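You operate a simulated robot arm through the tools that you are given. There is no shell and no other tool. Be economical: measure what you need, move in short steps, check, and stop when the job is done.

The job below is to be done with a simulated robot arm. You get a single attempt, and the scene is never put back.

## Task
Brush the open crumb tray clean and push it in.
Fine: mains locked off; try the outlet jog button first; put the orange brush back.

The check looks at the end state, three seconds after you hand in, the way a careful person would. Anything else that was tipped, shoved, dropped, spilled or broken makes it a failure.

## Robot
A 6-joint arm with a two-finger parallel gripper, fixed in place. Base frame: the origin is at the foot of the arm, x ahead of it, y to its left, z up; the work surface is at about z = 0. Units: m, degrees, N and s.
With the tool pointing down near the work surface it reaches from about 0.14 to 0.58 m from the base axis. Its first joint turns from -66.0 to 66.0 degrees. Payload 2.1 kg.
The tool frame sits at the grasp point between the pads (the TCP): z along the fingers, y along the line on which they close. The tips reach 0.03 m beyond it. The gripper opens to 0.094 m. The fingers are 0.028 m wide and 0.01 m thick; the gripper's body (0.05 by 0.096 m) begins 0.055 m behind the TCP.
Orientation is that of the tool frame in the base frame, as a unit quaternion [x, y, z, w]. With the fingers straight down and closing along the base's y, the tool's x points along the base's -x, its y along +y and its z along -z.

## Interface
- The arm moves only by the tool apply_moves. Its argument "commands" is a list of rows, each a list of 2 entries, a list of its own where there are three numbers: the shift along the base's x, y, z in m, then the turn, a rotation vector about the base's x, y, z in degrees. In form: [[[tx, ty, tz], [wx, wy, wz]], ...]. A call has 1 to 12 rows; each row is the pose to reach, as a shift and turn from the pose commanded when the call began. "grip" is the opening, from 0 (shut) to 1 (fully open), set as the call begins (left out, the last holds). A row lasts 0.2 s, in which the tool goes at most 0.05 m and 8.6 degrees; a call with a longer step from one row to the next is refused whole, and so is a gripper value outside its range. Where a pose cannot be reached the arm comes as near as it can. A force on the tool above 60 N (or 10 N above the force at the start of the call, whichever is more), or a blocked arm, ends the call early, and 0.2 s more pass. The fingers move at their own pace (about 0.072 m/s each) and stop on an object; they squeeze with about 34 N. The grip force told is the motor's: it shows also when the fingers shut on nothing. Time passes only in rows, and 0.2 s behind the last, so rows that repeat a pose let the fingers close. It gives the time, the measured TCP pose, the force on the tool (base axes), the opening and the grip force at its end, in the units of the frame above (readings bear some noise).
- Cameras (640 x 400 px; columns grow to the right, rows downward): "scene" is fixed at [0.047, -0.3631, 0.4895]; the picture's right is [0.90, -0.44, 0.00], its down [-0.20, -0.41, -0.89] and it looks along [0.39, 0.80, -0.46] (base axes); focal length 325 px, centre (320, 200). "wrist" rides on the gripper at [0.076, 0.014, -0.103] in the tool frame; the picture's right is [-0.18, 0.98, 0.00], its down [-0.75, -0.14, -0.64] and it looks along [-0.63, -0.12, 0.77] (tool axes); focal length 243 px, centre (320, 200). There is no depth. A picture from a camera that has moved, and an enlarged one, comes with that camera's place and axes in the base frame and with its lens. The place of the scene camera against the robot may be out by one fixed shift of up to 0.018 m in any direction.
- get_image(camera): a new picture of that camera. No time passes.
- zoom(camera, box): a new picture of the part [left, top, right, bottom] of that camera's present view, enlarged. No time passes.
- job_done(): hands the job in; it is judged then, once.

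Go step by step. Nothing tells you positions but the pictures and the camera data: compare them with the known pose of the tool, close in by small moves and look again before you grip or let go. The budget is 120 turns and 76 pictures, counting those below and the enlarged ones. Unless the task says otherwise, let go and move clear before handing in, and close with one line.

The tools are called after "Call:" as name(argument=value, ...) on one line, values as JSON. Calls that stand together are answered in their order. apply_moves: Moves the arm, as the interface text tells. Its arguments: {"type":"object","properties":{"commands":{"type":"array"},"grip":{"type":"number"}},"required":["commands"]} The other tools are called the same way: get_image (camera) takes a picture; zoom (camera, box) takes an enlarged picture of a part of a camera's view; job_done () hands the job in.

At the start:

```text
time_s: 0.0
tcp_pos: [0.3576, 0.0966, 0.3512]
tool_rot: [-0.001, 1.0, 0.0, 0.001]
wrist_force: [-0.6, 0.6, 0.1]
opening: 0.0937
grasp_force: 0.0
```

scene: 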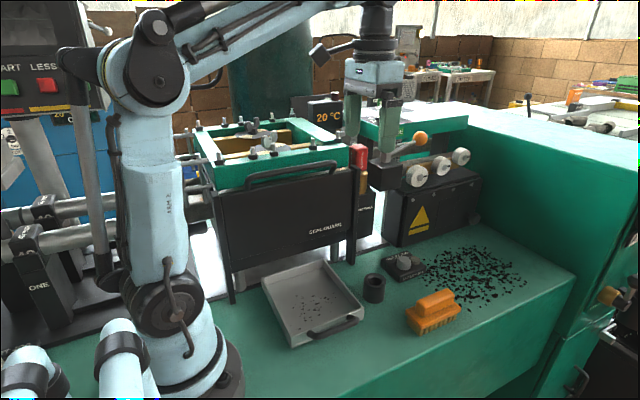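
wrist: 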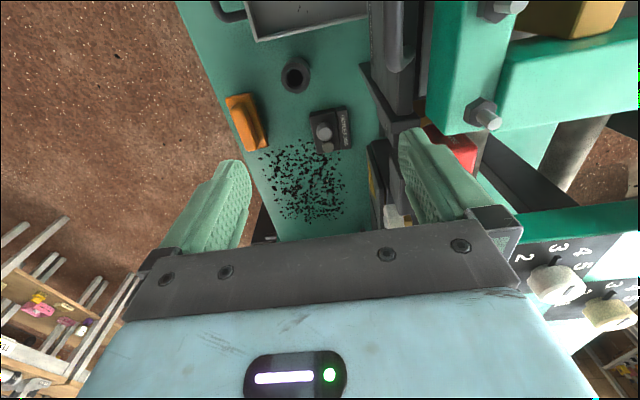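

I see an open tray with crumbs, an orange brush, a black cup, a small box with a knob or button, and a machine with a lever and a red part. I'll zoom in to read the labels before I move.

Call:
zoom(camera="scene", box=[240, 230, 400, 350])

Call:
zoom(camera="scene", box=[330, 90, 490, 250])

Call:
zoom(camera="scene", box=[350, 230, 540, 350])

Call:
zoom(camera="wrist", box=[200, 0, 440, 240])

```text
3.33 times, centred on (320, 290) of scene
camera zoom: at [0.047, -0.3631, 0.4895], right [0.9, -0.44, 0.0], down [-0.2, -0.41, -0.89], along [0.39, 0.8, -0.46], focal length 1084 px, centre (320, -100)
```

zoom: 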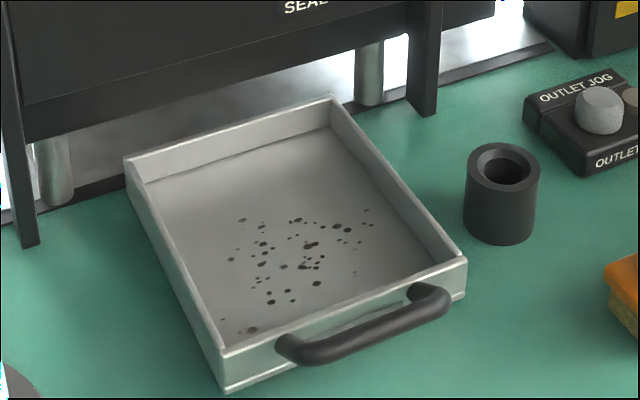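

```text
2.50 times, centred on (410, 170) of scene
camera zoom: at [0.047, -0.3631, 0.4895], right [0.9, -0.44, 0.0], down [-0.2, -0.41, -0.89], along [0.39, 0.8, -0.46], focal length 813 px, centre (95, 275)
```

zoom: 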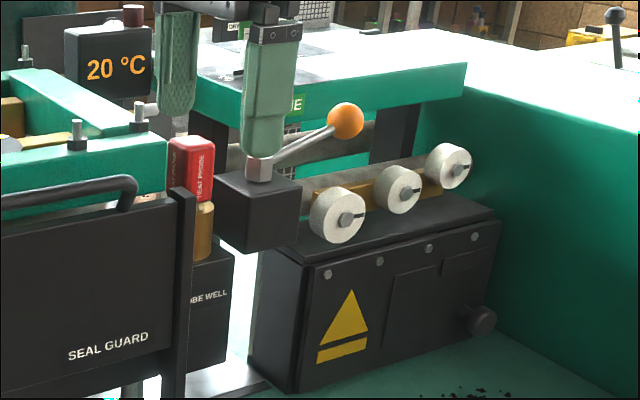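

```text
3.33 times, centred on (445, 290) of scene
camera zoom: at [0.047, -0.3631, 0.4895], right [0.9, -0.44, 0.0], down [-0.2, -0.41, -0.89], along [0.39, 0.8, -0.46], focal length 1084 px, centre (-97, -100)
```

zoom: 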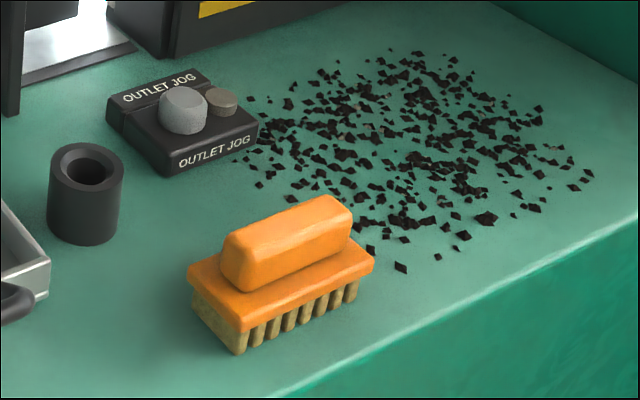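

```text
1.67 times, centred on (320, 120) of wrist
camera zoom: at [0.2802, 0.111, 0.455], right [0.18, 0.98, 0.0], down [0.75, -0.14, 0.64], along [0.63, -0.12, -0.77], focal length 404 px, centre (320, 333)
```

zoom: 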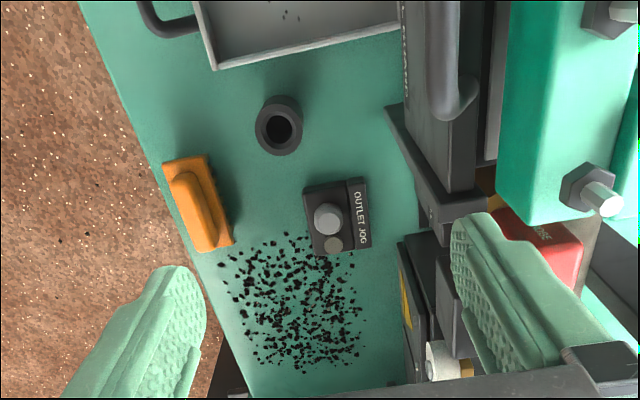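

The tray spans about x 0.17–0.32 and y 0.005–0.17, and it slides in towards +y. The brush is near (0.43, -0.055) and the jog box near (0.47, 0.08). I'll close the gripper and move over the jog box to get a closer look at its buttons.

Call:
apply_moves(commands=[[[0.02, -0.04, 0], [0, 0, 0]], [[0.05, -0.07, -0.01], [0, 0, 0]], [[0.075, -0.07, -0.05], [0, 0, 0]], [[0.09, -0.06, -0.09], [0, 0, 0]], [[0.09, -0.05, -0.13], [0, 0, 0]], [[0.09, -0.045, -0.17], [0, 0, 0]], [[0.09, -0.045, -0.19], [0, 0, 0]]], grip=0)

Call:
get_image(camera="wrist")

Call:
get_image(camera="scene")

```text
time_s: 1.6
tcp_pos: [0.4495, 0.0522, 0.1606]
tool_rot: [0.0, 1.0, 0.0, 0.001]
wrist_force: [0.5, 0.5, -0.1]
opening: 0.0001
grasp_force: 33.0
```

```text
69 pictures are left
camera wrist: at [0.3729, 0.0673, 0.2642], right [0.18, 0.98, 0.0], down [0.75, -0.14, 0.64], along [0.63, -0.12, -0.77], focal length 243 px, centre (320, 200)
```

wrist: 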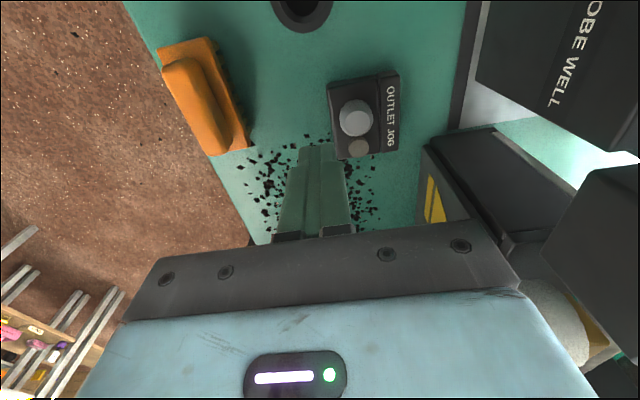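

```text
68 pictures are left
```

scene: 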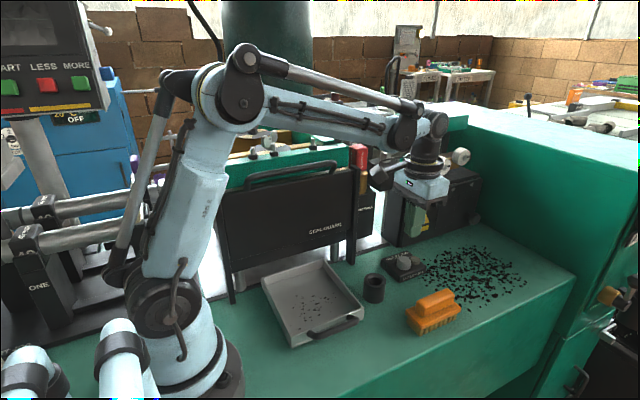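

The big cap reads at about (0.469, 0.083), with a smaller disc next to it on the +x side. I'll enlarge the box to see which one is the button.

Call:
zoom(camera="wrist", box=[310, 60, 420, 170])

Call:
zoom(camera="scene", box=[375, 240, 435, 290])

```text
3.64 times, centred on (365, 115) of wrist
camera zoom: at [0.3729, 0.0673, 0.2642], right [0.18, 0.98, 0.0], down [0.75, -0.14, 0.64], along [0.63, -0.12, -0.77], focal length 882 px, centre (156, 509)
```

zoom: 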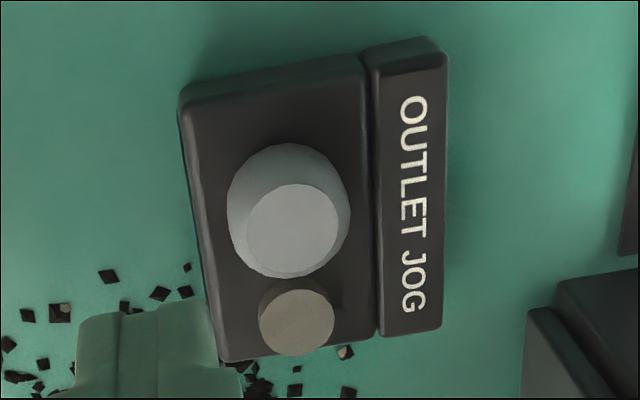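

```text
8.00 times, centred on (405, 265) of scene
camera zoom: at [0.047, -0.3631, 0.4895], right [0.9, -0.44, 0.0], down [-0.2, -0.41, -0.89], along [0.39, 0.8, -0.46], focal length 2601 px, centre (-360, -320)
```

zoom: 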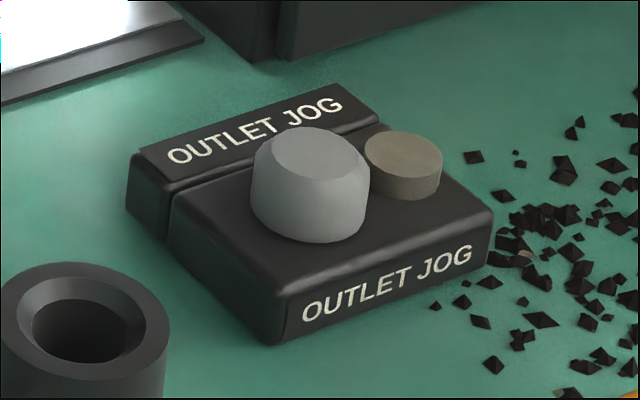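

The big cap is the button and the small disc is an indicator lamp, currently dark. I'll hover over the big cap with the fingers shut, then lower in small steps.

Call:
apply_moves(commands=[[[0.018, 0.033, -0.01], [0, 0, 0]], [[0.018, 0.033, -0.05], [0, 0, 0]], [[0.018, 0.033, -0.075], [0, 0, 0]]])

Call:
zoom(camera="wrist", box=[240, 80, 400, 240])

Call:
zoom(camera="scene", box=[355, 210, 455, 290])

```text
time_s: 2.4
tcp_pos: [0.4646, 0.0837, 0.0864]
tool_rot: [0.001, 1.0, 0.0, 0.001]
wrist_force: [-0.4, 0.5, -0.3]
opening: 0.0
grasp_force: 33.2
```

```text
2.50 times, centred on (320, 160) of wrist
camera zoom: at [0.3884, 0.0981, 0.1893], right [0.18, 0.98, 0.0], down [0.75, -0.14, 0.64], along [0.63, -0.12, -0.77], focal length 606 px, centre (320, 300)
```

zoom: 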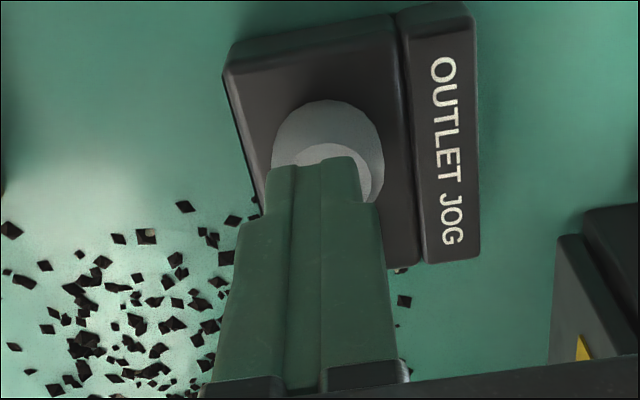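

```text
5.00 times, centred on (405, 250) of scene
camera zoom: at [0.047, -0.3631, 0.4895], right [0.9, -0.44, 0.0], down [-0.2, -0.41, -0.89], along [0.39, 0.8, -0.46], focal length 1626 px, centre (-105, -50)
```

zoom: 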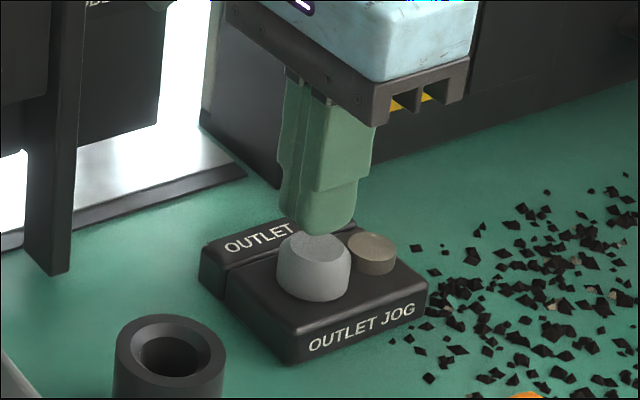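

The fingertips are centred over the cap, slightly to the -x side and away from the lamp. Next I'll press down in small steps and watch the force.

Call:
apply_moves(commands=[[[0.003, 0.001, -0.006], [0, 0, 0]], [[0.003, 0.001, -0.01], [0, 0, 0]], [[0.003, 0.001, -0.014], [0, 0, 0]], [[0.003, 0.001, -0.017], [0, 0, 0]]])

Call:
zoom(camera="scene", box=[355, 210, 455, 290])

```text
time_s: 3.4
tcp_pos: [0.4675, 0.0853, 0.0714]
tool_rot: [-0.001, 1.0, 0.0, 0.001]
wrist_force: [0.0, -0.9, 1.6]
opening: 0.0001
grasp_force: 33.1
```

```text
5.00 times, centred on (405, 250) of scene
camera zoom: at [0.047, -0.3631, 0.4895], right [0.9, -0.44, 0.0], down [-0.2, -0.41, -0.89], along [0.39, 0.8, -0.46], focal length 1626 px, centre (-105, -50)
```

zoom: 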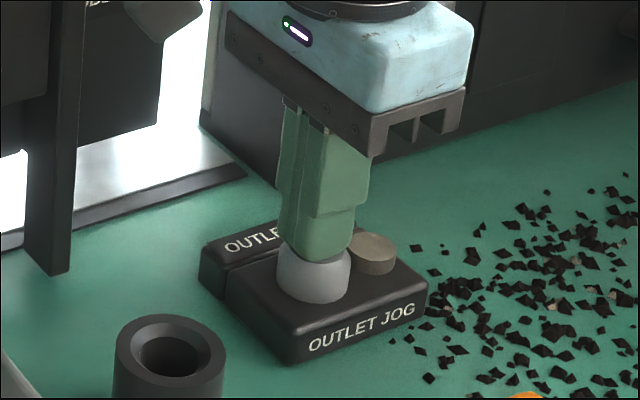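

Contact has started, with a small upward force. I'll keep pressing a few millimetres.

Call:
apply_moves(commands=[[[0, 0, -0.002], [0, 0, 0]], [[0, 0, -0.004], [0, 0, 0]], [[0, 0, -0.005], [0, 0, 0]], [[0, 0, -0.006], [0, 0, 0]]])

Call:
get_image(camera="scene")

```text
time_s: 4.4
tcp_pos: [0.4685, 0.084, 0.0639]
tool_rot: [0.001, 1.0, 0.0, 0.0]
wrist_force: [-2.8, 0.8, 13.2]
opening: 0.0
grasp_force: 33.0
```

```text
62 pictures are left
```

scene: 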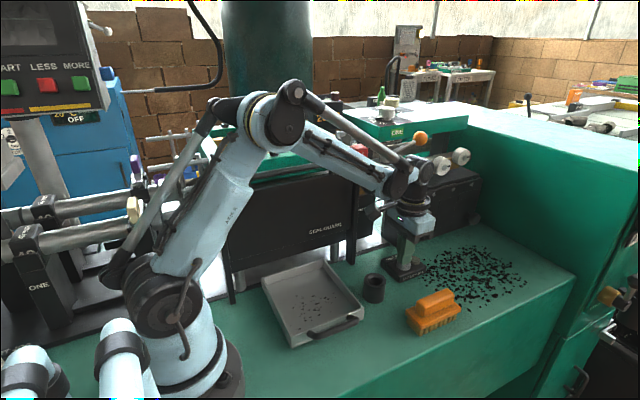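

The force is up to 13 N. I'll hold, press slightly more, and check the lamp and machine for any response.

Call:
apply_moves(commands=[[[0, 0, -0.001], [0, 0, 0]], [[0, 0, -0.002], [0, 0, 0]], [[0, 0, -0.002], [0, 0, 0]], [[0, 0, -0.002], [0, 0, 0]]])

Call:
zoom(camera="scene", box=[355, 210, 455, 290])

Call:
get_image(camera="wrist")

```text
time_s: 5.4
tcp_pos: [0.468, 0.0854, 0.0631]
tool_rot: [0.001, 1.0, -0.001, 0.001]
wrist_force: [3.8, -8.6, 23.3]
opening: 0.0001
grasp_force: 33.2
```

```text
5.00 times, centred on (405, 250) of scene
camera zoom: at [0.0469, -0.3631, 0.4895], right [0.9, -0.44, 0.0], down [-0.2, -0.41, -0.89], along [0.39, 0.8, -0.46], focal length 1626 px, centre (-105, -50)
```

zoom: 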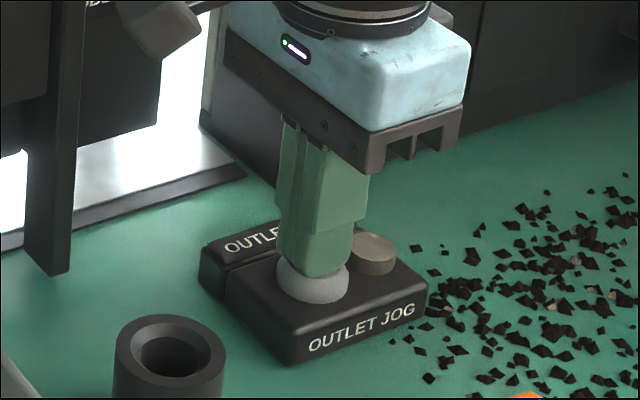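

```text
60 pictures are left
camera wrist: at [0.3912, 0.0995, 0.165], right [0.19, 0.98, 0.0], down [0.75, -0.14, 0.64], along [0.63, -0.12, -0.77], focal length 243 px, centre (320, 200)
```

wrist: 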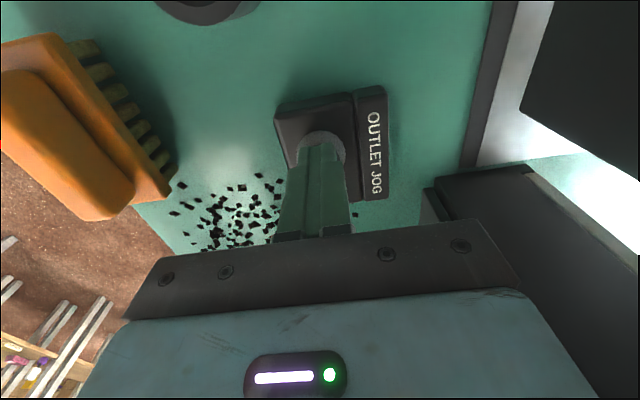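

The button bottomed out at 23 N. The lamp stayed dark and nothing moved, so the machine is dead as expected. I'll raise off and go above the brush with the gripper open.

Call:
apply_moves(commands=[[[0, 0, 0.02], [0, 0, 0]], [[0, 0, 0.06], [0, 0, 0]], [[0, -0.02, 0.1], [0, 0, 0]], [[-0.02, -0.06, 0.11], [0, 0, 0]], [[-0.04, -0.1, 0.11], [0, 0, 0]], [[-0.05, -0.138, 0.11], [0, 0, 0]]], grip=1)

Call:
get_image(camera="wrist")

Call:
zoom(camera="scene", box=[360, 240, 480, 340])

```text
time_s: 6.8
tcp_pos: [0.4188, -0.0532, 0.1732]
tool_rot: [0.0, 1.0, 0.0, 0.0]
wrist_force: [-0.5, -0.2, 0.3]
opening: 0.094
grasp_force: 0.1
```

```text
59 pictures are left
camera wrist: at [0.3413, -0.0395, 0.2754], right [0.18, 0.98, 0.0], down [0.75, -0.14, 0.64], along [0.63, -0.12, -0.77], focal length 243 px, centre (320, 200)
```

wrist: 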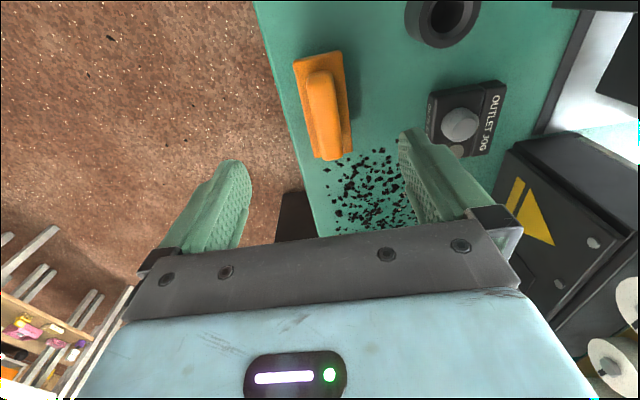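

```text
4.00 times, centred on (420, 290) of scene
camera zoom: at [0.047, -0.3631, 0.4895], right [0.9, -0.44, 0.0], down [-0.2, -0.41, -0.89], along [0.39, 0.8, -0.46], focal length 1300 px, centre (-80, -160)
```

zoom: 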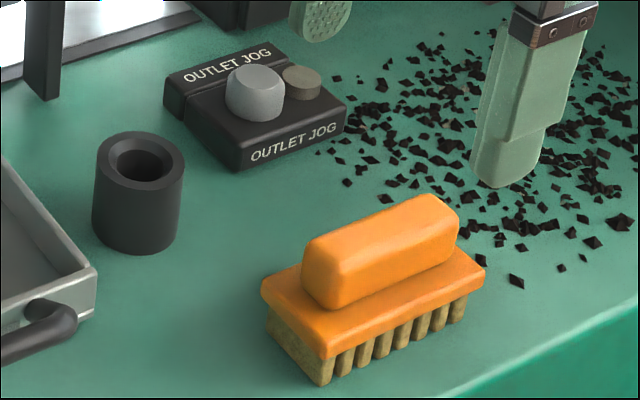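

The brush lies along x, centred near (0.431, -0.0505), with its handle top at z of about 0.052. I'll lower with the fingers straddling the handle and check before gripping.

Call:
apply_moves(commands=[[[0.012, 0.003, -0.03], [0, 0, 0]], [[0.012, 0.003, -0.07], [0, 0, 0]], [[0.012, 0.003, -0.095], [0, 0, 0]]])

Call:
get_image(camera="wrist")

Call:
zoom(camera="scene", box=[380, 240, 500, 340])

```text
time_s: 7.6
tcp_pos: [0.43, -0.045, 0.0768]
tool_rot: [0.001, 1.0, 0.0, 0.001]
wrist_force: [-0.3, 0.5, 0.0]
opening: 0.0941
grasp_force: 0.1
```

```text
57 pictures are left
camera wrist: at [0.3534, -0.0307, 0.1789], right [0.18, 0.98, 0.0], down [0.75, -0.14, 0.64], along [0.63, -0.12, -0.77], focal length 243 px, centre (320, 200)
```

wrist: 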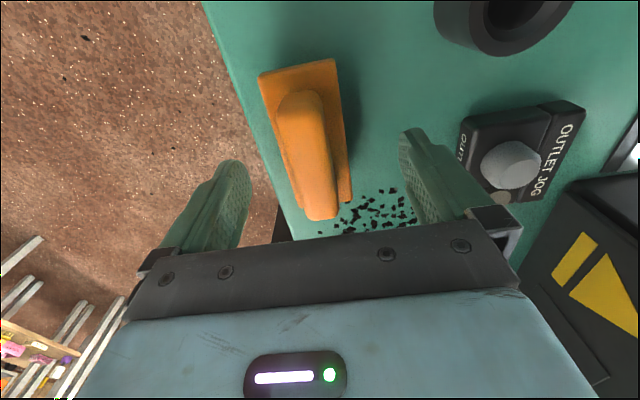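

```text
4.00 times, centred on (440, 290) of scene
camera zoom: at [0.047, -0.3631, 0.4895], right [0.9, -0.44, 0.0], down [-0.2, -0.41, -0.89], along [0.39, 0.8, -0.46], focal length 1300 px, centre (-160, -160)
```

zoom: 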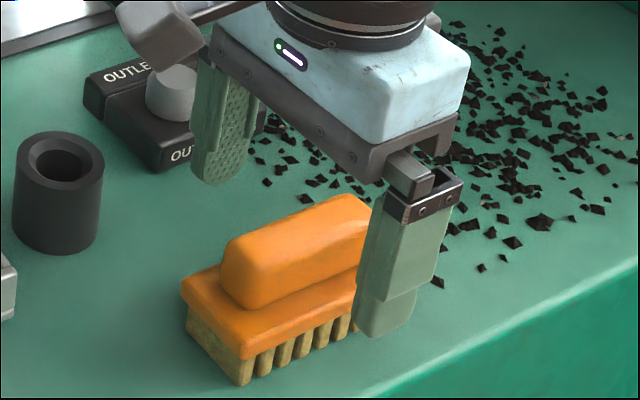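

The fingers straddle the handle with it roughly centred. I'll lower another 10 mm so the tips sit just above the plate, then close.

Call:
apply_moves(commands=[[[0, -0.001, -0.005], [0, 0, 0]], [[0, -0.001, -0.01], [0, 0, 0]]])

Call:
zoom(camera="scene", box=[380, 240, 500, 340])

```text
time_s: 8.2
tcp_pos: [0.4295, -0.0492, 0.0663]
tool_rot: [0.0, 1.0, 0.0, 0.001]
wrist_force: [0.7, -0.4, -0.6]
opening: 0.0939
grasp_force: 0.1
```

```text
4.00 times, centred on (440, 290) of scene
camera zoom: at [0.047, -0.3631, 0.4895], right [0.9, -0.44, 0.0], down [-0.2, -0.41, -0.89], along [0.39, 0.8, -0.46], focal length 1300 px, centre (-160, -160)
```

zoom: 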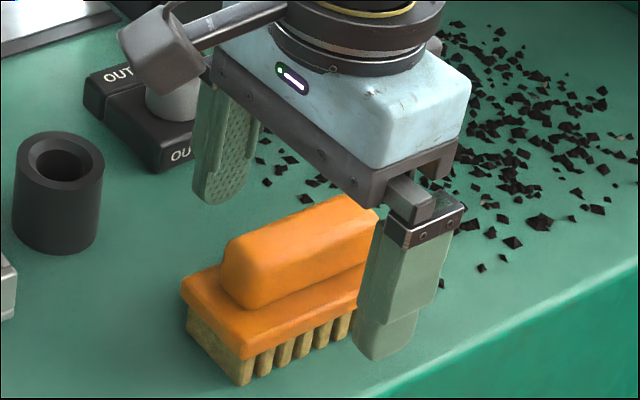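

The tips are at about z 0.036, above the plate level. Now I'll close on the handle.

Call:
apply_moves(commands=[[[0, 0, 0], [0, 0, 0]], [[0, 0, 0], [0, 0, 0]], [[0, 0, 0], [0, 0, 0]], [[0, 0, 0], [0, 0, 0]]], grip=0)

Call:
zoom(camera="scene", box=[380, 240, 500, 340])

Call:
get_image(camera="wrist")

```text
time_s: 9.2
tcp_pos: [0.4296, -0.0492, 0.0688]
tool_rot: [0.001, 1.0, -0.001, 0.001]
wrist_force: [-0.4, -3.7, 50.0]
opening: 0.0234
grasp_force: 33.5
```

```text
4.00 times, centred on (440, 290) of scene
camera zoom: at [0.0468, -0.3631, 0.4896], right [0.9, -0.44, 0.0], down [-0.2, -0.41, -0.89], along [0.39, 0.8, -0.46], focal length 1300 px, centre (-160, -160)
```

zoom: 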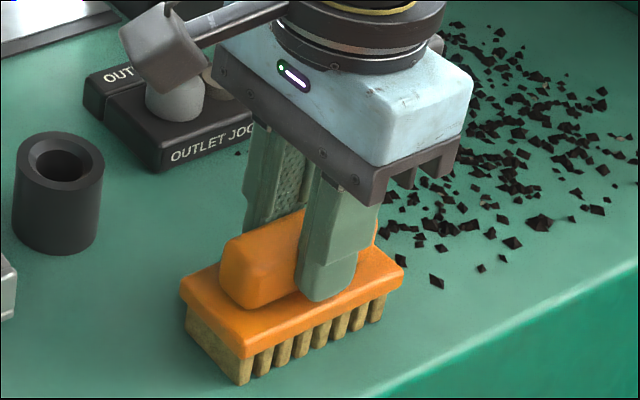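

```text
53 pictures are left
camera wrist: at [0.3529, -0.0346, 0.1709], right [0.18, 0.98, 0.0], down [0.75, -0.14, 0.64], along [0.63, -0.12, -0.77], focal length 243 px, centre (320, 200)
```

wrist: 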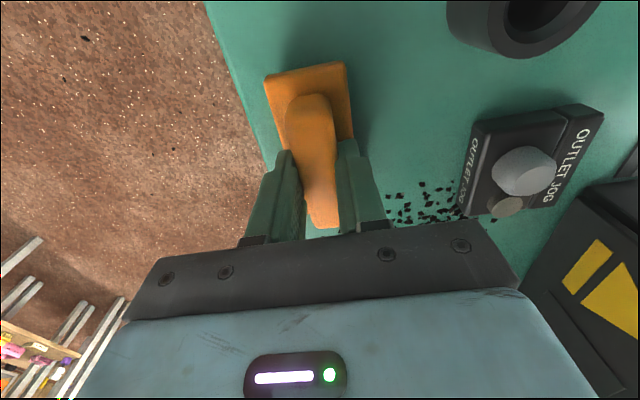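

The handle is held at a 23 mm opening, with the tips resting on the plate. The bristle bottom is about 0.069 below the TCP. I'll lift and check the grasp.

Call:
apply_moves(commands=[[[0, 0, 0.004], [0, 0, 0]], [[0, 0, 0.03], [0, 0, 0]], [[0, 0, 0.07], [0, 0, 0]], [[0, 0, 0.1], [0, 0, 0]]])

Call:
get_image(camera="scene")

```text
time_s: 10.2
tcp_pos: [0.4302, -0.0511, 0.1655]
tool_rot: [0.0, 1.0, 0.0, 0.001]
wrist_force: [-0.3, -0.6, 0.8]
opening: 0.0001
grasp_force: 33.1
```

```text
52 pictures are left
```

scene: 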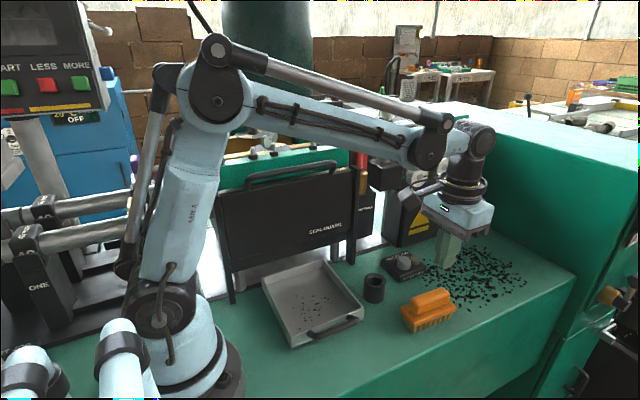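

The brush slipped out and is still standing on the bench. I'll look closely at it and plan a deeper grip on the plate edges.

Call:
zoom(camera="scene", box=[385, 270, 475, 345])

Call:
get_image(camera="wrist")

```text
5.33 times, centred on (430, 308) of scene
camera zoom: at [0.047, -0.3631, 0.4895], right [0.9, -0.44, 0.0], down [-0.2, -0.41, -0.89], along [0.39, 0.8, -0.46], focal length 1734 px, centre (-267, -373)
```

zoom: 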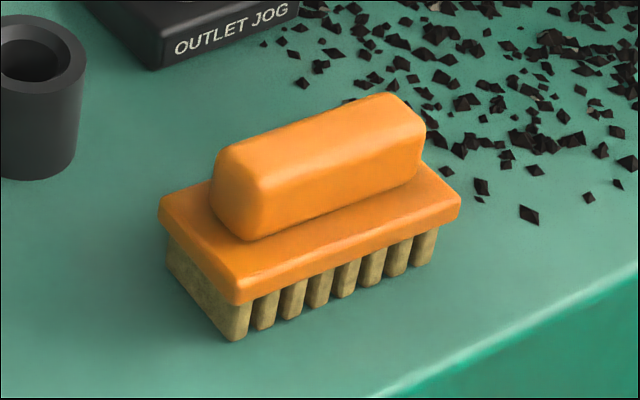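

```text
50 pictures are left
camera wrist: at [0.3529, -0.0364, 0.2687], right [0.18, 0.98, 0.0], down [0.75, -0.14, 0.64], along [0.63, -0.12, -0.77], focal length 243 px, centre (320, 200)
```

wrist: 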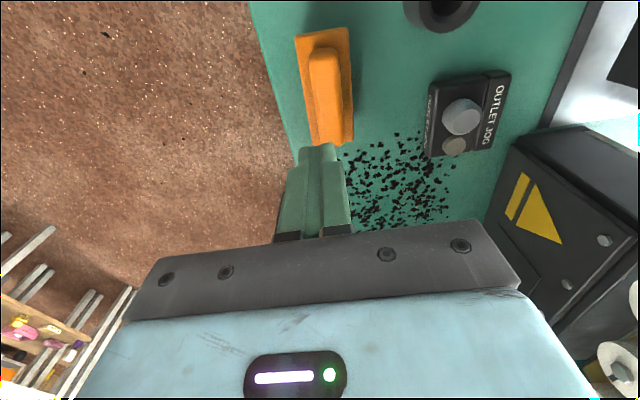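

The brush shifted about a centimetre to around (0.421, -0.044) and is yawed about -3.5°. The handle is tapered, so I'll go deeper and grip the plate's sides.

Call:
apply_moves(commands=[[[-0.005, 0.004, 0], [0, 0, -2]], [[-0.009, 0.006, -0.01], [0, 0, -3.5]], [[-0.009, 0.006, -0.03], [0, 0, -3.5]], [[-0.009, 0.006, -0.07], [0, 0, -3.5]], [[-0.009, 0.006, -0.1], [0, 0, -3.5]], [[-0.009, 0.006, -0.12], [0, 0, -3.5]]], grip=1)

Call:
get_image(camera="wrist")

Call:
zoom(camera="scene", box=[370, 240, 490, 340])

```text
time_s: 11.6
tcp_pos: [0.4193, -0.046, 0.0454]
tool_rot: [0.031, 1.0, 0.0, 0.001]
wrist_force: [-0.4, 0.3, -0.2]
opening: 0.094
grasp_force: 0.0
```

```text
49 pictures are left
camera wrist: at [0.3429, -0.0279, 0.1484], right [0.24, 0.97, 0.0], down [0.74, -0.19, 0.64], along [0.62, -0.16, -0.77], focal length 243 px, centre (320, 200)
```

wrist: 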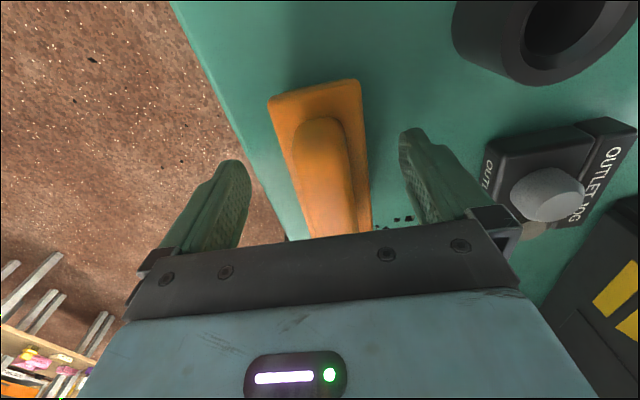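

```text
4.00 times, centred on (430, 290) of scene
camera zoom: at [0.047, -0.3631, 0.4895], right [0.9, -0.44, 0.0], down [-0.2, -0.41, -0.89], along [0.39, 0.8, -0.46], focal length 1300 px, centre (-120, -160)
```

zoom: 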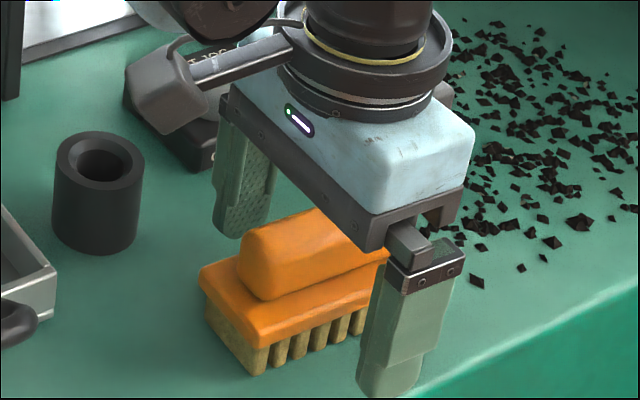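

The fingers straddle the plate below its edge level and don't touch anything. Closing now.

Call:
apply_moves(commands=[[[0, 0, 0], [0, 0, 0]], [[0, 0, 0], [0, 0, 0]], [[0, 0, 0], [0, 0, 0]], [[0, 0, 0], [0, 0, 0]]], grip=0)

Call:
zoom(camera="scene", box=[370, 240, 490, 340])

```text
time_s: 12.6
tcp_pos: [0.4191, -0.0468, 0.0465]
tool_rot: [0.031, 1.0, 0.0, 0.0]
wrist_force: [-0.9, -1.3, 0.4]
opening: 0.044
grasp_force: 34.5
```

```text
4.00 times, centred on (430, 290) of scene
camera zoom: at [0.047, -0.3631, 0.4895], right [0.9, -0.44, 0.0], down [-0.2, -0.41, -0.89], along [0.39, 0.8, -0.46], focal length 1300 px, centre (-120, -160)
```

zoom: 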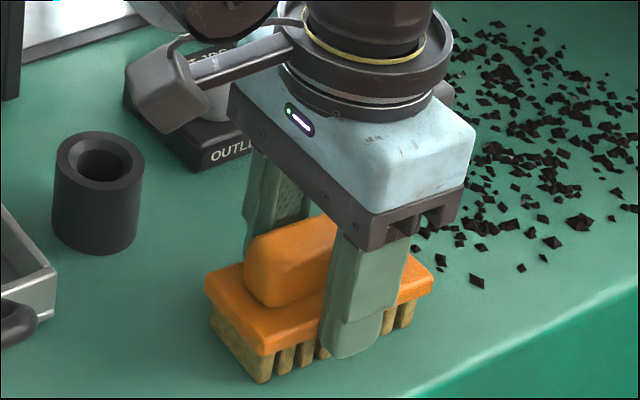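

The plate is gripped at a 44 mm opening. I'll lift gently and check that it holds.

Call:
apply_moves(commands=[[[0, 0, 0.005], [0, 0, 0]], [[0, 0, 0.02], [0, 0, 0]], [[0, 0, 0.05], [0, 0, 0]], [[0, 0, 0.08], [0, 0, 0]], [[0, 0, 0.08], [0, 0, 0]]])

Call:
get_image(camera="scene")

```text
time_s: 13.8
tcp_pos: [0.4204, -0.0459, 0.1267]
tool_rot: [0.031, 1.0, 0.0, 0.001]
wrist_force: [0.1, 0.5, -1.9]
opening: 0.0441
grasp_force: 34.4
```

```text
46 pictures are left
```

scene: 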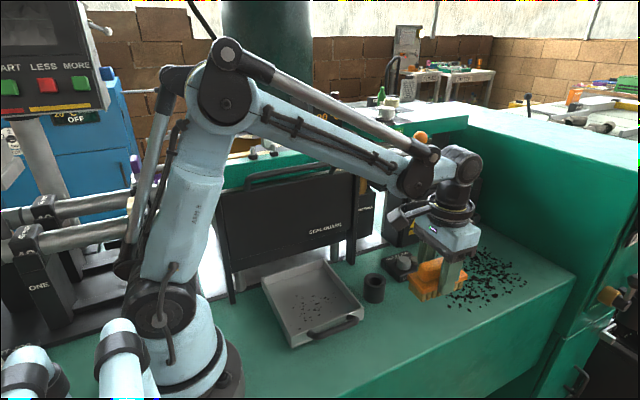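

The brush is held firmly. I'll carry it at height over the cup to the back of the tray's right lane and straighten its yaw.

Call:
apply_moves(commands=[[[0, 0, 0.04], [0, 0, 1]], [[-0.03, 0.03, 0.04], [0, 0, 3.5]], [[-0.065, 0.06, 0.04], [0, 0, 3.5]], [[-0.1, 0.09, 0.04], [0, 0, 3.5]], [[-0.135, 0.115, 0.04], [0, 0, 3.5]], [[-0.1596, 0.134, 0.03], [0, 0, 3.5]], [[-0.1596, 0.134, -0.01], [0, 0, 3.5]], [[-0.1596, 0.134, -0.04], [0, 0, 3.5]]])

Call:
get_image(camera="scene")

Call:
get_image(camera="wrist")

```text
time_s: 15.6
tcp_pos: [0.2608, 0.0875, 0.0894]
tool_rot: [0.001, 1.0, 0.0, 0.001]
wrist_force: [-0.1, 0.0, -1.5]
opening: 0.0441
grasp_force: 34.1
```

```text
45 pictures are left
```

scene: 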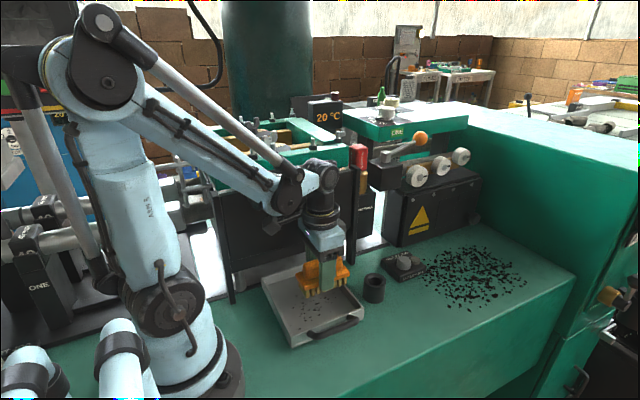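

```text
44 pictures are left
camera wrist: at [0.1839, 0.1024, 0.1923], right [0.18, 0.98, 0.0], down [0.75, -0.14, 0.64], along [0.63, -0.12, -0.77], focal length 243 px, centre (320, 200)
```

wrist: 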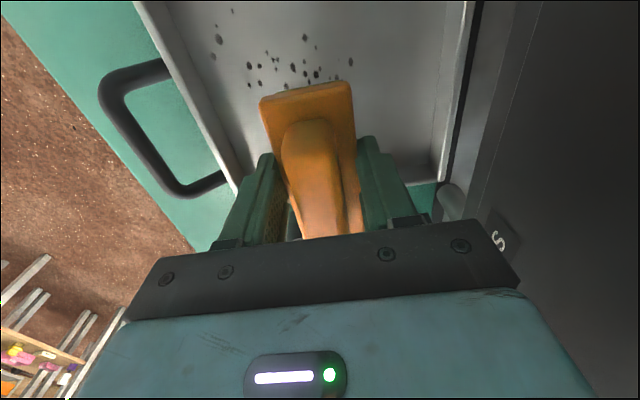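

The brush is centred on the TCP, but its far end is close to the +x wall. I'll shift to x = 0.252 and lower onto the tray floor, watching the force.

Call:
apply_moves(commands=[[[-0.01, 0.002, -0.01], [0, 0, 0]], [[-0.01, 0.002, -0.025], [0, 0, 0]], [[-0.01, 0.002, -0.03], [0, 0, 0]], [[-0.01, 0.002, -0.034], [0, 0, 0]]])

Call:
zoom(camera="scene", box=[240, 230, 400, 350])

```text
time_s: 16.6
tcp_pos: [0.252, 0.0919, 0.0536]
tool_rot: [0.0, 1.0, 0.0, 0.0]
wrist_force: [-2.9, 0.1, 26.4]
opening: 0.0442
grasp_force: 33.6
```

```text
3.33 times, centred on (320, 290) of scene
camera zoom: at [0.0469, -0.3631, 0.4895], right [0.9, -0.44, 0.0], down [-0.2, -0.41, -0.89], along [0.39, 0.8, -0.46], focal length 1084 px, centre (320, -100)
```

zoom: 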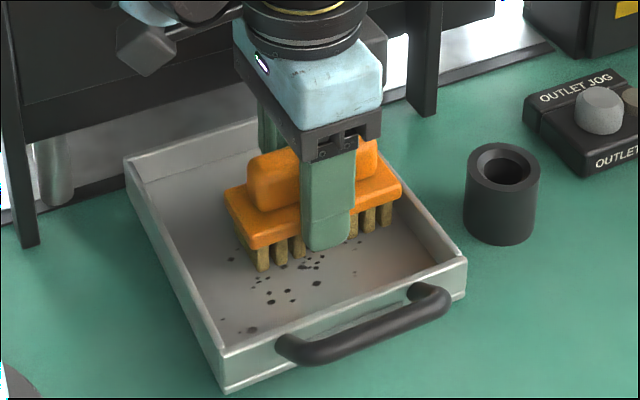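

The bristles are on the tray floor at 26 N. I'll ease off a little and sweep towards the front in short steps.

Call:
apply_moves(commands=[[[0, 0, 0.001], [0, 0, 0]], [[0, -0.01, 0.001], [0, 0, 0]], [[0, -0.02, 0.001], [0, 0, 0]], [[0, -0.03, 0.001], [0, 0, 0]], [[0, -0.037, 0.001], [0, 0, 0]]])

Call:
zoom(camera="scene", box=[240, 230, 400, 350])

```text
time_s: 17.8
tcp_pos: [0.251, 0.0532, 0.0533]
tool_rot: [0.0, 1.0, 0.0, 0.001]
wrist_force: [0.7, 3.8, 8.9]
opening: 0.0439
grasp_force: 34.3
```

```text
3.33 times, centred on (320, 290) of scene
camera zoom: at [0.047, -0.3631, 0.4895], right [0.9, -0.44, 0.0], down [-0.2, -0.41, -0.89], along [0.39, 0.8, -0.46], focal length 1084 px, centre (320, -100)
```

zoom: 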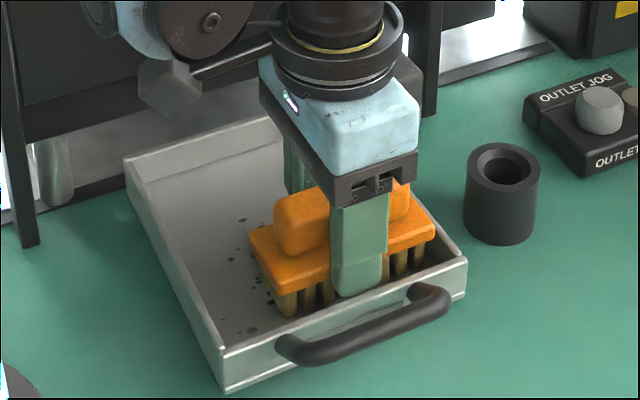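

Crumbs under the brush's path are disappearing and the tray hasn't moved. I'll sweep back, shift to the left lane, and sweep forward there.

Call:
apply_moves(commands=[[[0, -0.003, 0], [0, 0, 0]], [[0, 0.01, 0], [0, 0, 0]], [[0, 0.022, 0], [0, 0, 0]], [[0, 0.034, 0], [0, 0, 0]], [[0, 0.046, 0], [0, 0, 0]], [[-0.013, 0.046, 0], [0, 0, 0]], [[-0.025, 0.046, 0], [0, 0, 0]], [[-0.025, 0.034, 0], [0, 0, 0]], [[-0.025, 0.022, 0], [0, 0, 0]], [[-0.025, 0.01, 0], [0, 0, 0]], [[-0.025, -0.003, 0], [0, 0, 0]]])

Call:
zoom(camera="scene", box=[240, 230, 400, 350])

```text
time_s: 20.2
tcp_pos: [0.2261, 0.0525, 0.0547]
tool_rot: [0.0, 1.0, 0.0, 0.001]
wrist_force: [1.3, 2.6, -1.0]
opening: 0.044
grasp_force: 34.0
```

```text
3.33 times, centred on (320, 290) of scene
camera zoom: at [0.047, -0.3631, 0.4895], right [0.9, -0.44, 0.0], down [-0.2, -0.41, -0.89], along [0.39, 0.8, -0.46], focal length 1084 px, centre (320, -100)
```

zoom: 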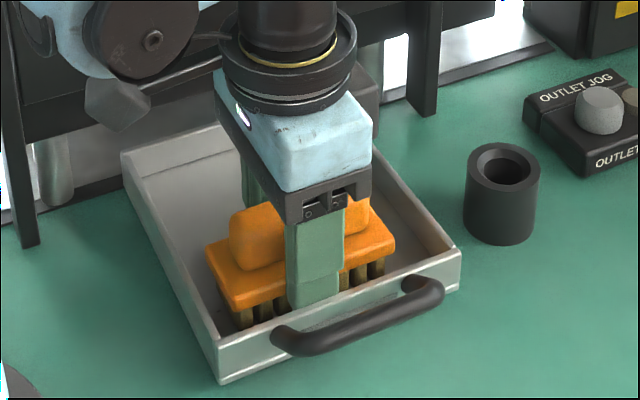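

The tray slid in a few millimetres, which is the right direction. I'll lift and look at the floor for leftovers.

Call:
apply_moves(commands=[[[0, 0, 0.04], [0, 0, 0]], [[0, 0, 0.08], [0, 0, 0]], [[0.04, -0.02, 0.1], [0, 0, 0]], [[0.08, -0.04, 0.1], [0, 0, 0]], [[0.12, -0.06, 0.1], [0, 0, 0]]])

Call:
zoom(camera="scene", box=[240, 230, 400, 350])

Call:
get_image(camera="wrist")

```text
time_s: 21.4
tcp_pos: [0.3445, -0.0085, 0.1579]
tool_rot: [0.001, 1.0, 0.0, 0.001]
wrist_force: [0.0, 0.5, -1.0]
opening: 0.044
grasp_force: 34.6
```

```text
3.33 times, centred on (320, 290) of scene
camera zoom: at [0.047, -0.3631, 0.4895], right [0.9, -0.44, 0.0], down [-0.2, -0.41, -0.89], along [0.39, 0.8, -0.46], focal length 1084 px, centre (320, -100)
```

zoom: 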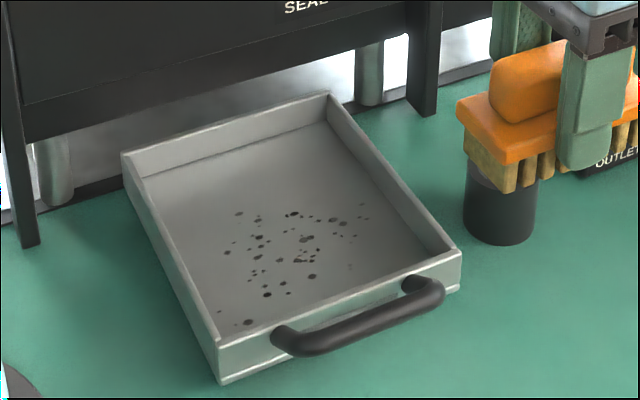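

```text
39 pictures are left
camera wrist: at [0.2683, 0.0059, 0.26], right [0.18, 0.98, 0.0], down [0.75, -0.14, 0.64], along [0.63, -0.12, -0.77], focal length 243 px, centre (320, 200)
```

wrist: 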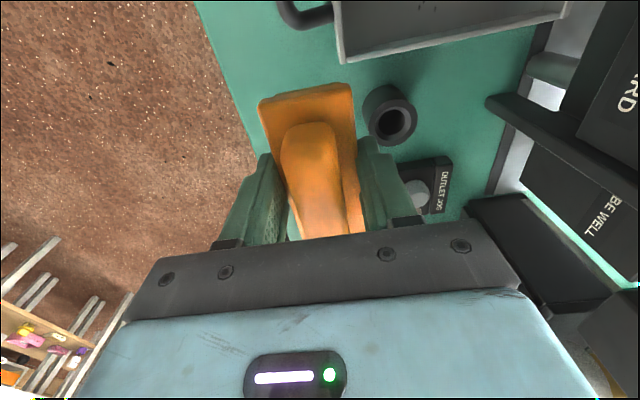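

The crumb marks are still there. I'll look closer to see whether they faded.

Call:
zoom(camera="scene", box=[280, 280, 350, 332])

```text
7.69 times, centred on (315, 306) of scene
camera zoom: at [0.047, -0.3631, 0.4895], right [0.9, -0.44, 0.0], down [-0.2, -0.41, -0.89], along [0.39, 0.8, -0.46], focal length 2501 px, centre (358, -615)
```

zoom: 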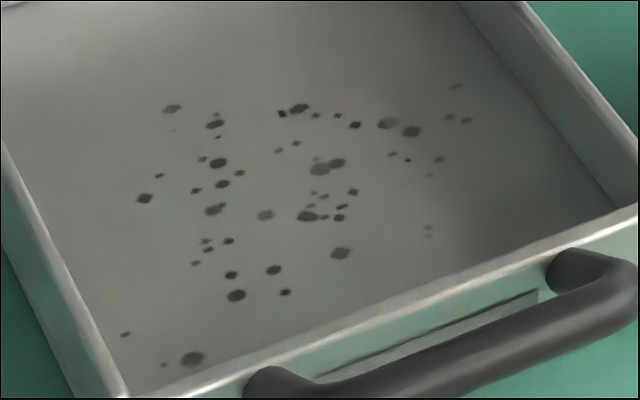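

The spots have faded rather than moved, so it needs repeated strokes at a steadier pressure. I'll go back to the left lane and press a bit more.

Call:
apply_moves(commands=[[[-0.035, 0.03, 0], [0, 0, 0]], [[-0.07, 0.06, 0], [0, 0, 0]], [[-0.1, 0.09, 0], [0, 0, 0]], [[-0.119, 0.108, -0.01], [0, 0, 0]], [[-0.119, 0.108, -0.05], [0, 0, 0]], [[-0.119, 0.108, -0.085], [0, 0, 0]], [[-0.119, 0.108, -0.097], [0, 0, 0]], [[-0.119, 0.108, -0.1005], [0, 0, 0]], [[-0.119, 0.108, -0.1005], [0, 0, 0]]])

```text
time_s: 23.4
tcp_pos: [0.2274, 0.1007, 0.0547]
tool_rot: [0.0, 1.0, 0.0, 0.001]
wrist_force: [0.8, 0.0, 0.2]
opening: 0.0443
grasp_force: 33.7
```

There's no contact yet, so I'll inch lower.

Call:
apply_moves(commands=[[[0, 0, -0.001], [0, 0, 0]], [[0, 0, -0.002], [0, 0, 0]], [[0, 0, -0.002], [0, 0, 0]]])

```text
time_s: 24.2
tcp_pos: [0.2279, 0.1, 0.0514]
tool_rot: [0.0, 1.0, -0.001, 0.0]
wrist_force: [-8.0, 0.4, 26.2]
opening: 0.0442
grasp_force: 34.3
```

Contact is at 26 N. I'll ease off half a millimetre and stroke forward and back.

Call:
apply_moves(commands=[[[0, -0.01, 0.0005], [0, 0, 0]], [[0, -0.022, 0.0005], [0, 0, 0]], [[0, -0.034, 0.0005], [0, 0, 0]], [[0, -0.043, 0.0005], [0, 0, 0]], [[0, -0.032, 0.0005], [0, 0, 0]], [[0, -0.02, 0.0005], [0, 0, 0]], [[0, -0.008, 0.0005], [0, 0, 0]], [[0, 0.0, 0.0005], [0, 0, 0]]])

Call:
zoom(camera="scene", box=[240, 230, 400, 350])

```text
time_s: 26.0
tcp_pos: [0.2282, 0.1004, 0.052]
tool_rot: [0.0, 1.0, 0.0, 0.001]
wrist_force: [-0.3, -0.1, -0.2]
opening: 0.0442
grasp_force: 34.0
```

```text
3.33 times, centred on (320, 290) of scene
camera zoom: at [0.047, -0.3631, 0.4895], right [0.9, -0.44, 0.0], down [-0.2, -0.41, -0.89], along [0.39, 0.8, -0.46], focal length 1084 px, centre (320, -100)
```

zoom: 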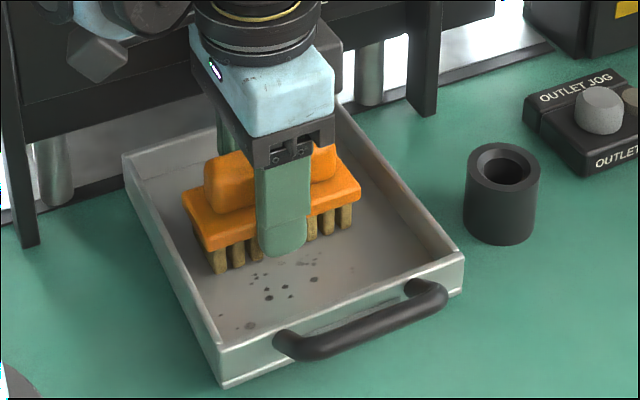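

Pressure drops as the brush creeps slightly in the grip. The spots are fading, so I'll continue with a little more depth on each stroke.

Call:
apply_moves(commands=[[[0, -0.002, -0.0015], [0, 0, 0]], [[0, -0.012, -0.0015], [0, 0, 0]], [[0, -0.022, -0.0015], [0, 0, 0]], [[0, -0.034, -0.0015], [0, 0, 0]], [[0, -0.045, -0.0015], [0, 0, 0]]])

```text
time_s: 27.2
tcp_pos: [0.2259, 0.0543, 0.0506]
tool_rot: [0.001, 1.0, 0.0, 0.001]
wrist_force: [0.4, 0.0, 0.1]
opening: 0.0443
grasp_force: 33.4
```

No contact force at this height. I'll inch down to find contact again.

Call:
apply_moves(commands=[[[0, 0, -0.001], [0, 0, 0]], [[0, 0, -0.002], [0, 0, 0]]])

Call:
zoom(camera="scene", box=[260, 250, 370, 340])

```text
time_s: 27.8
tcp_pos: [0.2259, 0.0541, 0.0489]
tool_rot: [0.0, 1.0, 0.0, 0.0]
wrist_force: [-4.1, -0.8, 32.4]
opening: 0.0443
grasp_force: 34.1
```

```text
4.44 times, centred on (315, 295) of scene
camera zoom: at [0.0469, -0.3631, 0.4895], right [0.9, -0.44, 0.0], down [-0.2, -0.41, -0.89], along [0.39, 0.8, -0.46], focal length 1445 px, centre (342, -222)
```

zoom: 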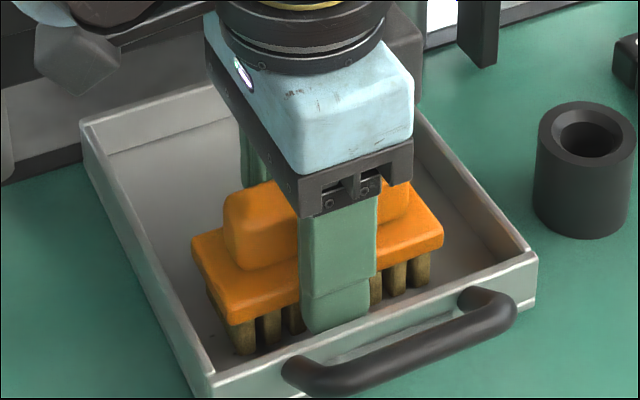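

32 N now. I'll ease up about 1.2 mm to a light 10 N and stroke back slowly.

Call:
apply_moves(commands=[[[0, 0.0, 0.0012], [0, 0, 0]], [[0, 0.01, 0.0012], [0, 0, 0]], [[0, 0.02, 0.0012], [0, 0, 0]], [[0, 0.03, 0.0012], [0, 0, 0]], [[0, 0.04, 0.0012], [0, 0, 0]], [[0, 0.046, 0.0012], [0, 0, 0]]])

Call:
zoom(camera="scene", box=[260, 250, 370, 340])

```text
time_s: 29.2
tcp_pos: [0.2278, 0.1028, 0.0511]
tool_rot: [0.0, 1.0, 0.0, 0.001]
wrist_force: [-0.2, 0.2, -0.6]
opening: 0.0439
grasp_force: 34.2
```

```text
4.44 times, centred on (315, 295) of scene
camera zoom: at [0.047, -0.3631, 0.4895], right [0.9, -0.44, 0.0], down [-0.2, -0.41, -0.89], along [0.39, 0.8, -0.46], focal length 1445 px, centre (342, -222)
```

zoom: 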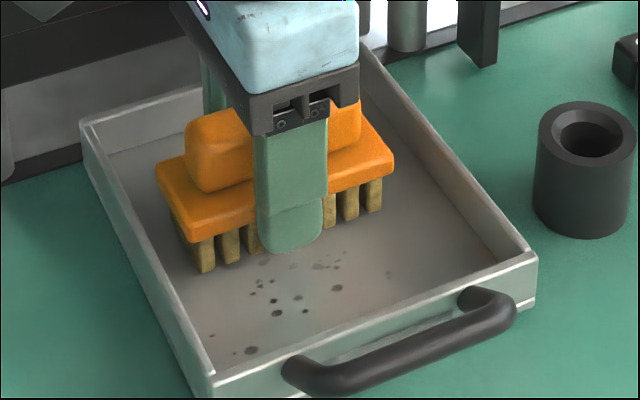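

Fading continues but the front-left spots lag, since that orientation can't quite reach the front. I'll lift and turn the gripper 90° so the brush lies along y and covers the full front-to-back span.

Call:
apply_moves(commands=[[[0, -0.005, 0.04], [0, 0, 0]], [[0.006, -0.015, 0.08], [0, 0, 8]], [[0.012, -0.025, 0.08], [0, 0, 16]], [[0.012, -0.025, 0.08], [0, 0, 24.5]], [[0.012, -0.025, 0.08], [0, 0, 33]], [[0.012, -0.025, 0.08], [0, 0, 41.5]], [[0.012, -0.025, 0.08], [0, 0, 50]], [[0.012, -0.025, 0.08], [0, 0, 58.5]], [[0.012, -0.025, 0.08], [0, 0, 67]], [[0.012, -0.025, 0.08], [0, 0, 75]], [[0.012, -0.025, 0.08], [0, 0, 83]], [[0.012, -0.025, 0.08], [0, 0, 90]]])

Call:
get_image(camera="wrist")

Call:
get_image(camera="scene")

```text
time_s: 31.8
tcp_pos: [0.2392, 0.0764, 0.1294]
tool_rot: [0.709, -0.706, -0.001, -0.001]
wrist_force: [0.2, -0.4, -0.9]
opening: 0.0439
grasp_force: 34.1
```

```text
34 pictures are left
camera wrist: at [0.225, -0.0003, 0.2327], right [-0.98, 0.18, 0.0], down [0.14, 0.75, 0.64], along [0.12, 0.63, -0.77], focal length 243 px, centre (320, 200)
```

wrist: 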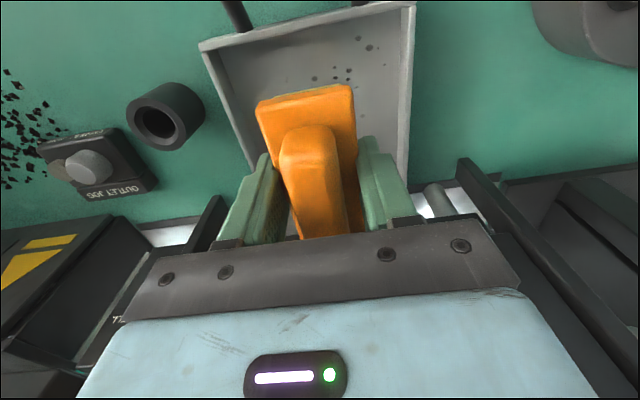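

```text
33 pictures are left
```

scene: 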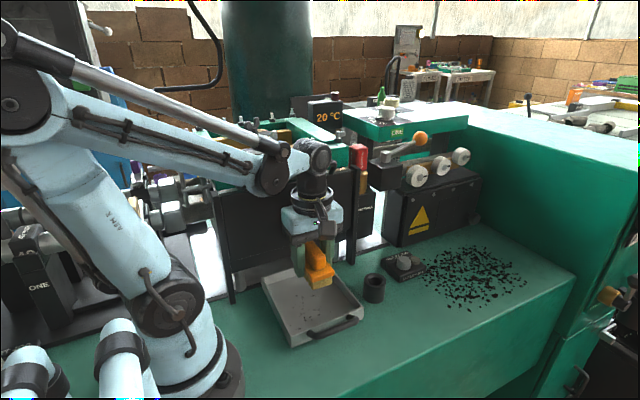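

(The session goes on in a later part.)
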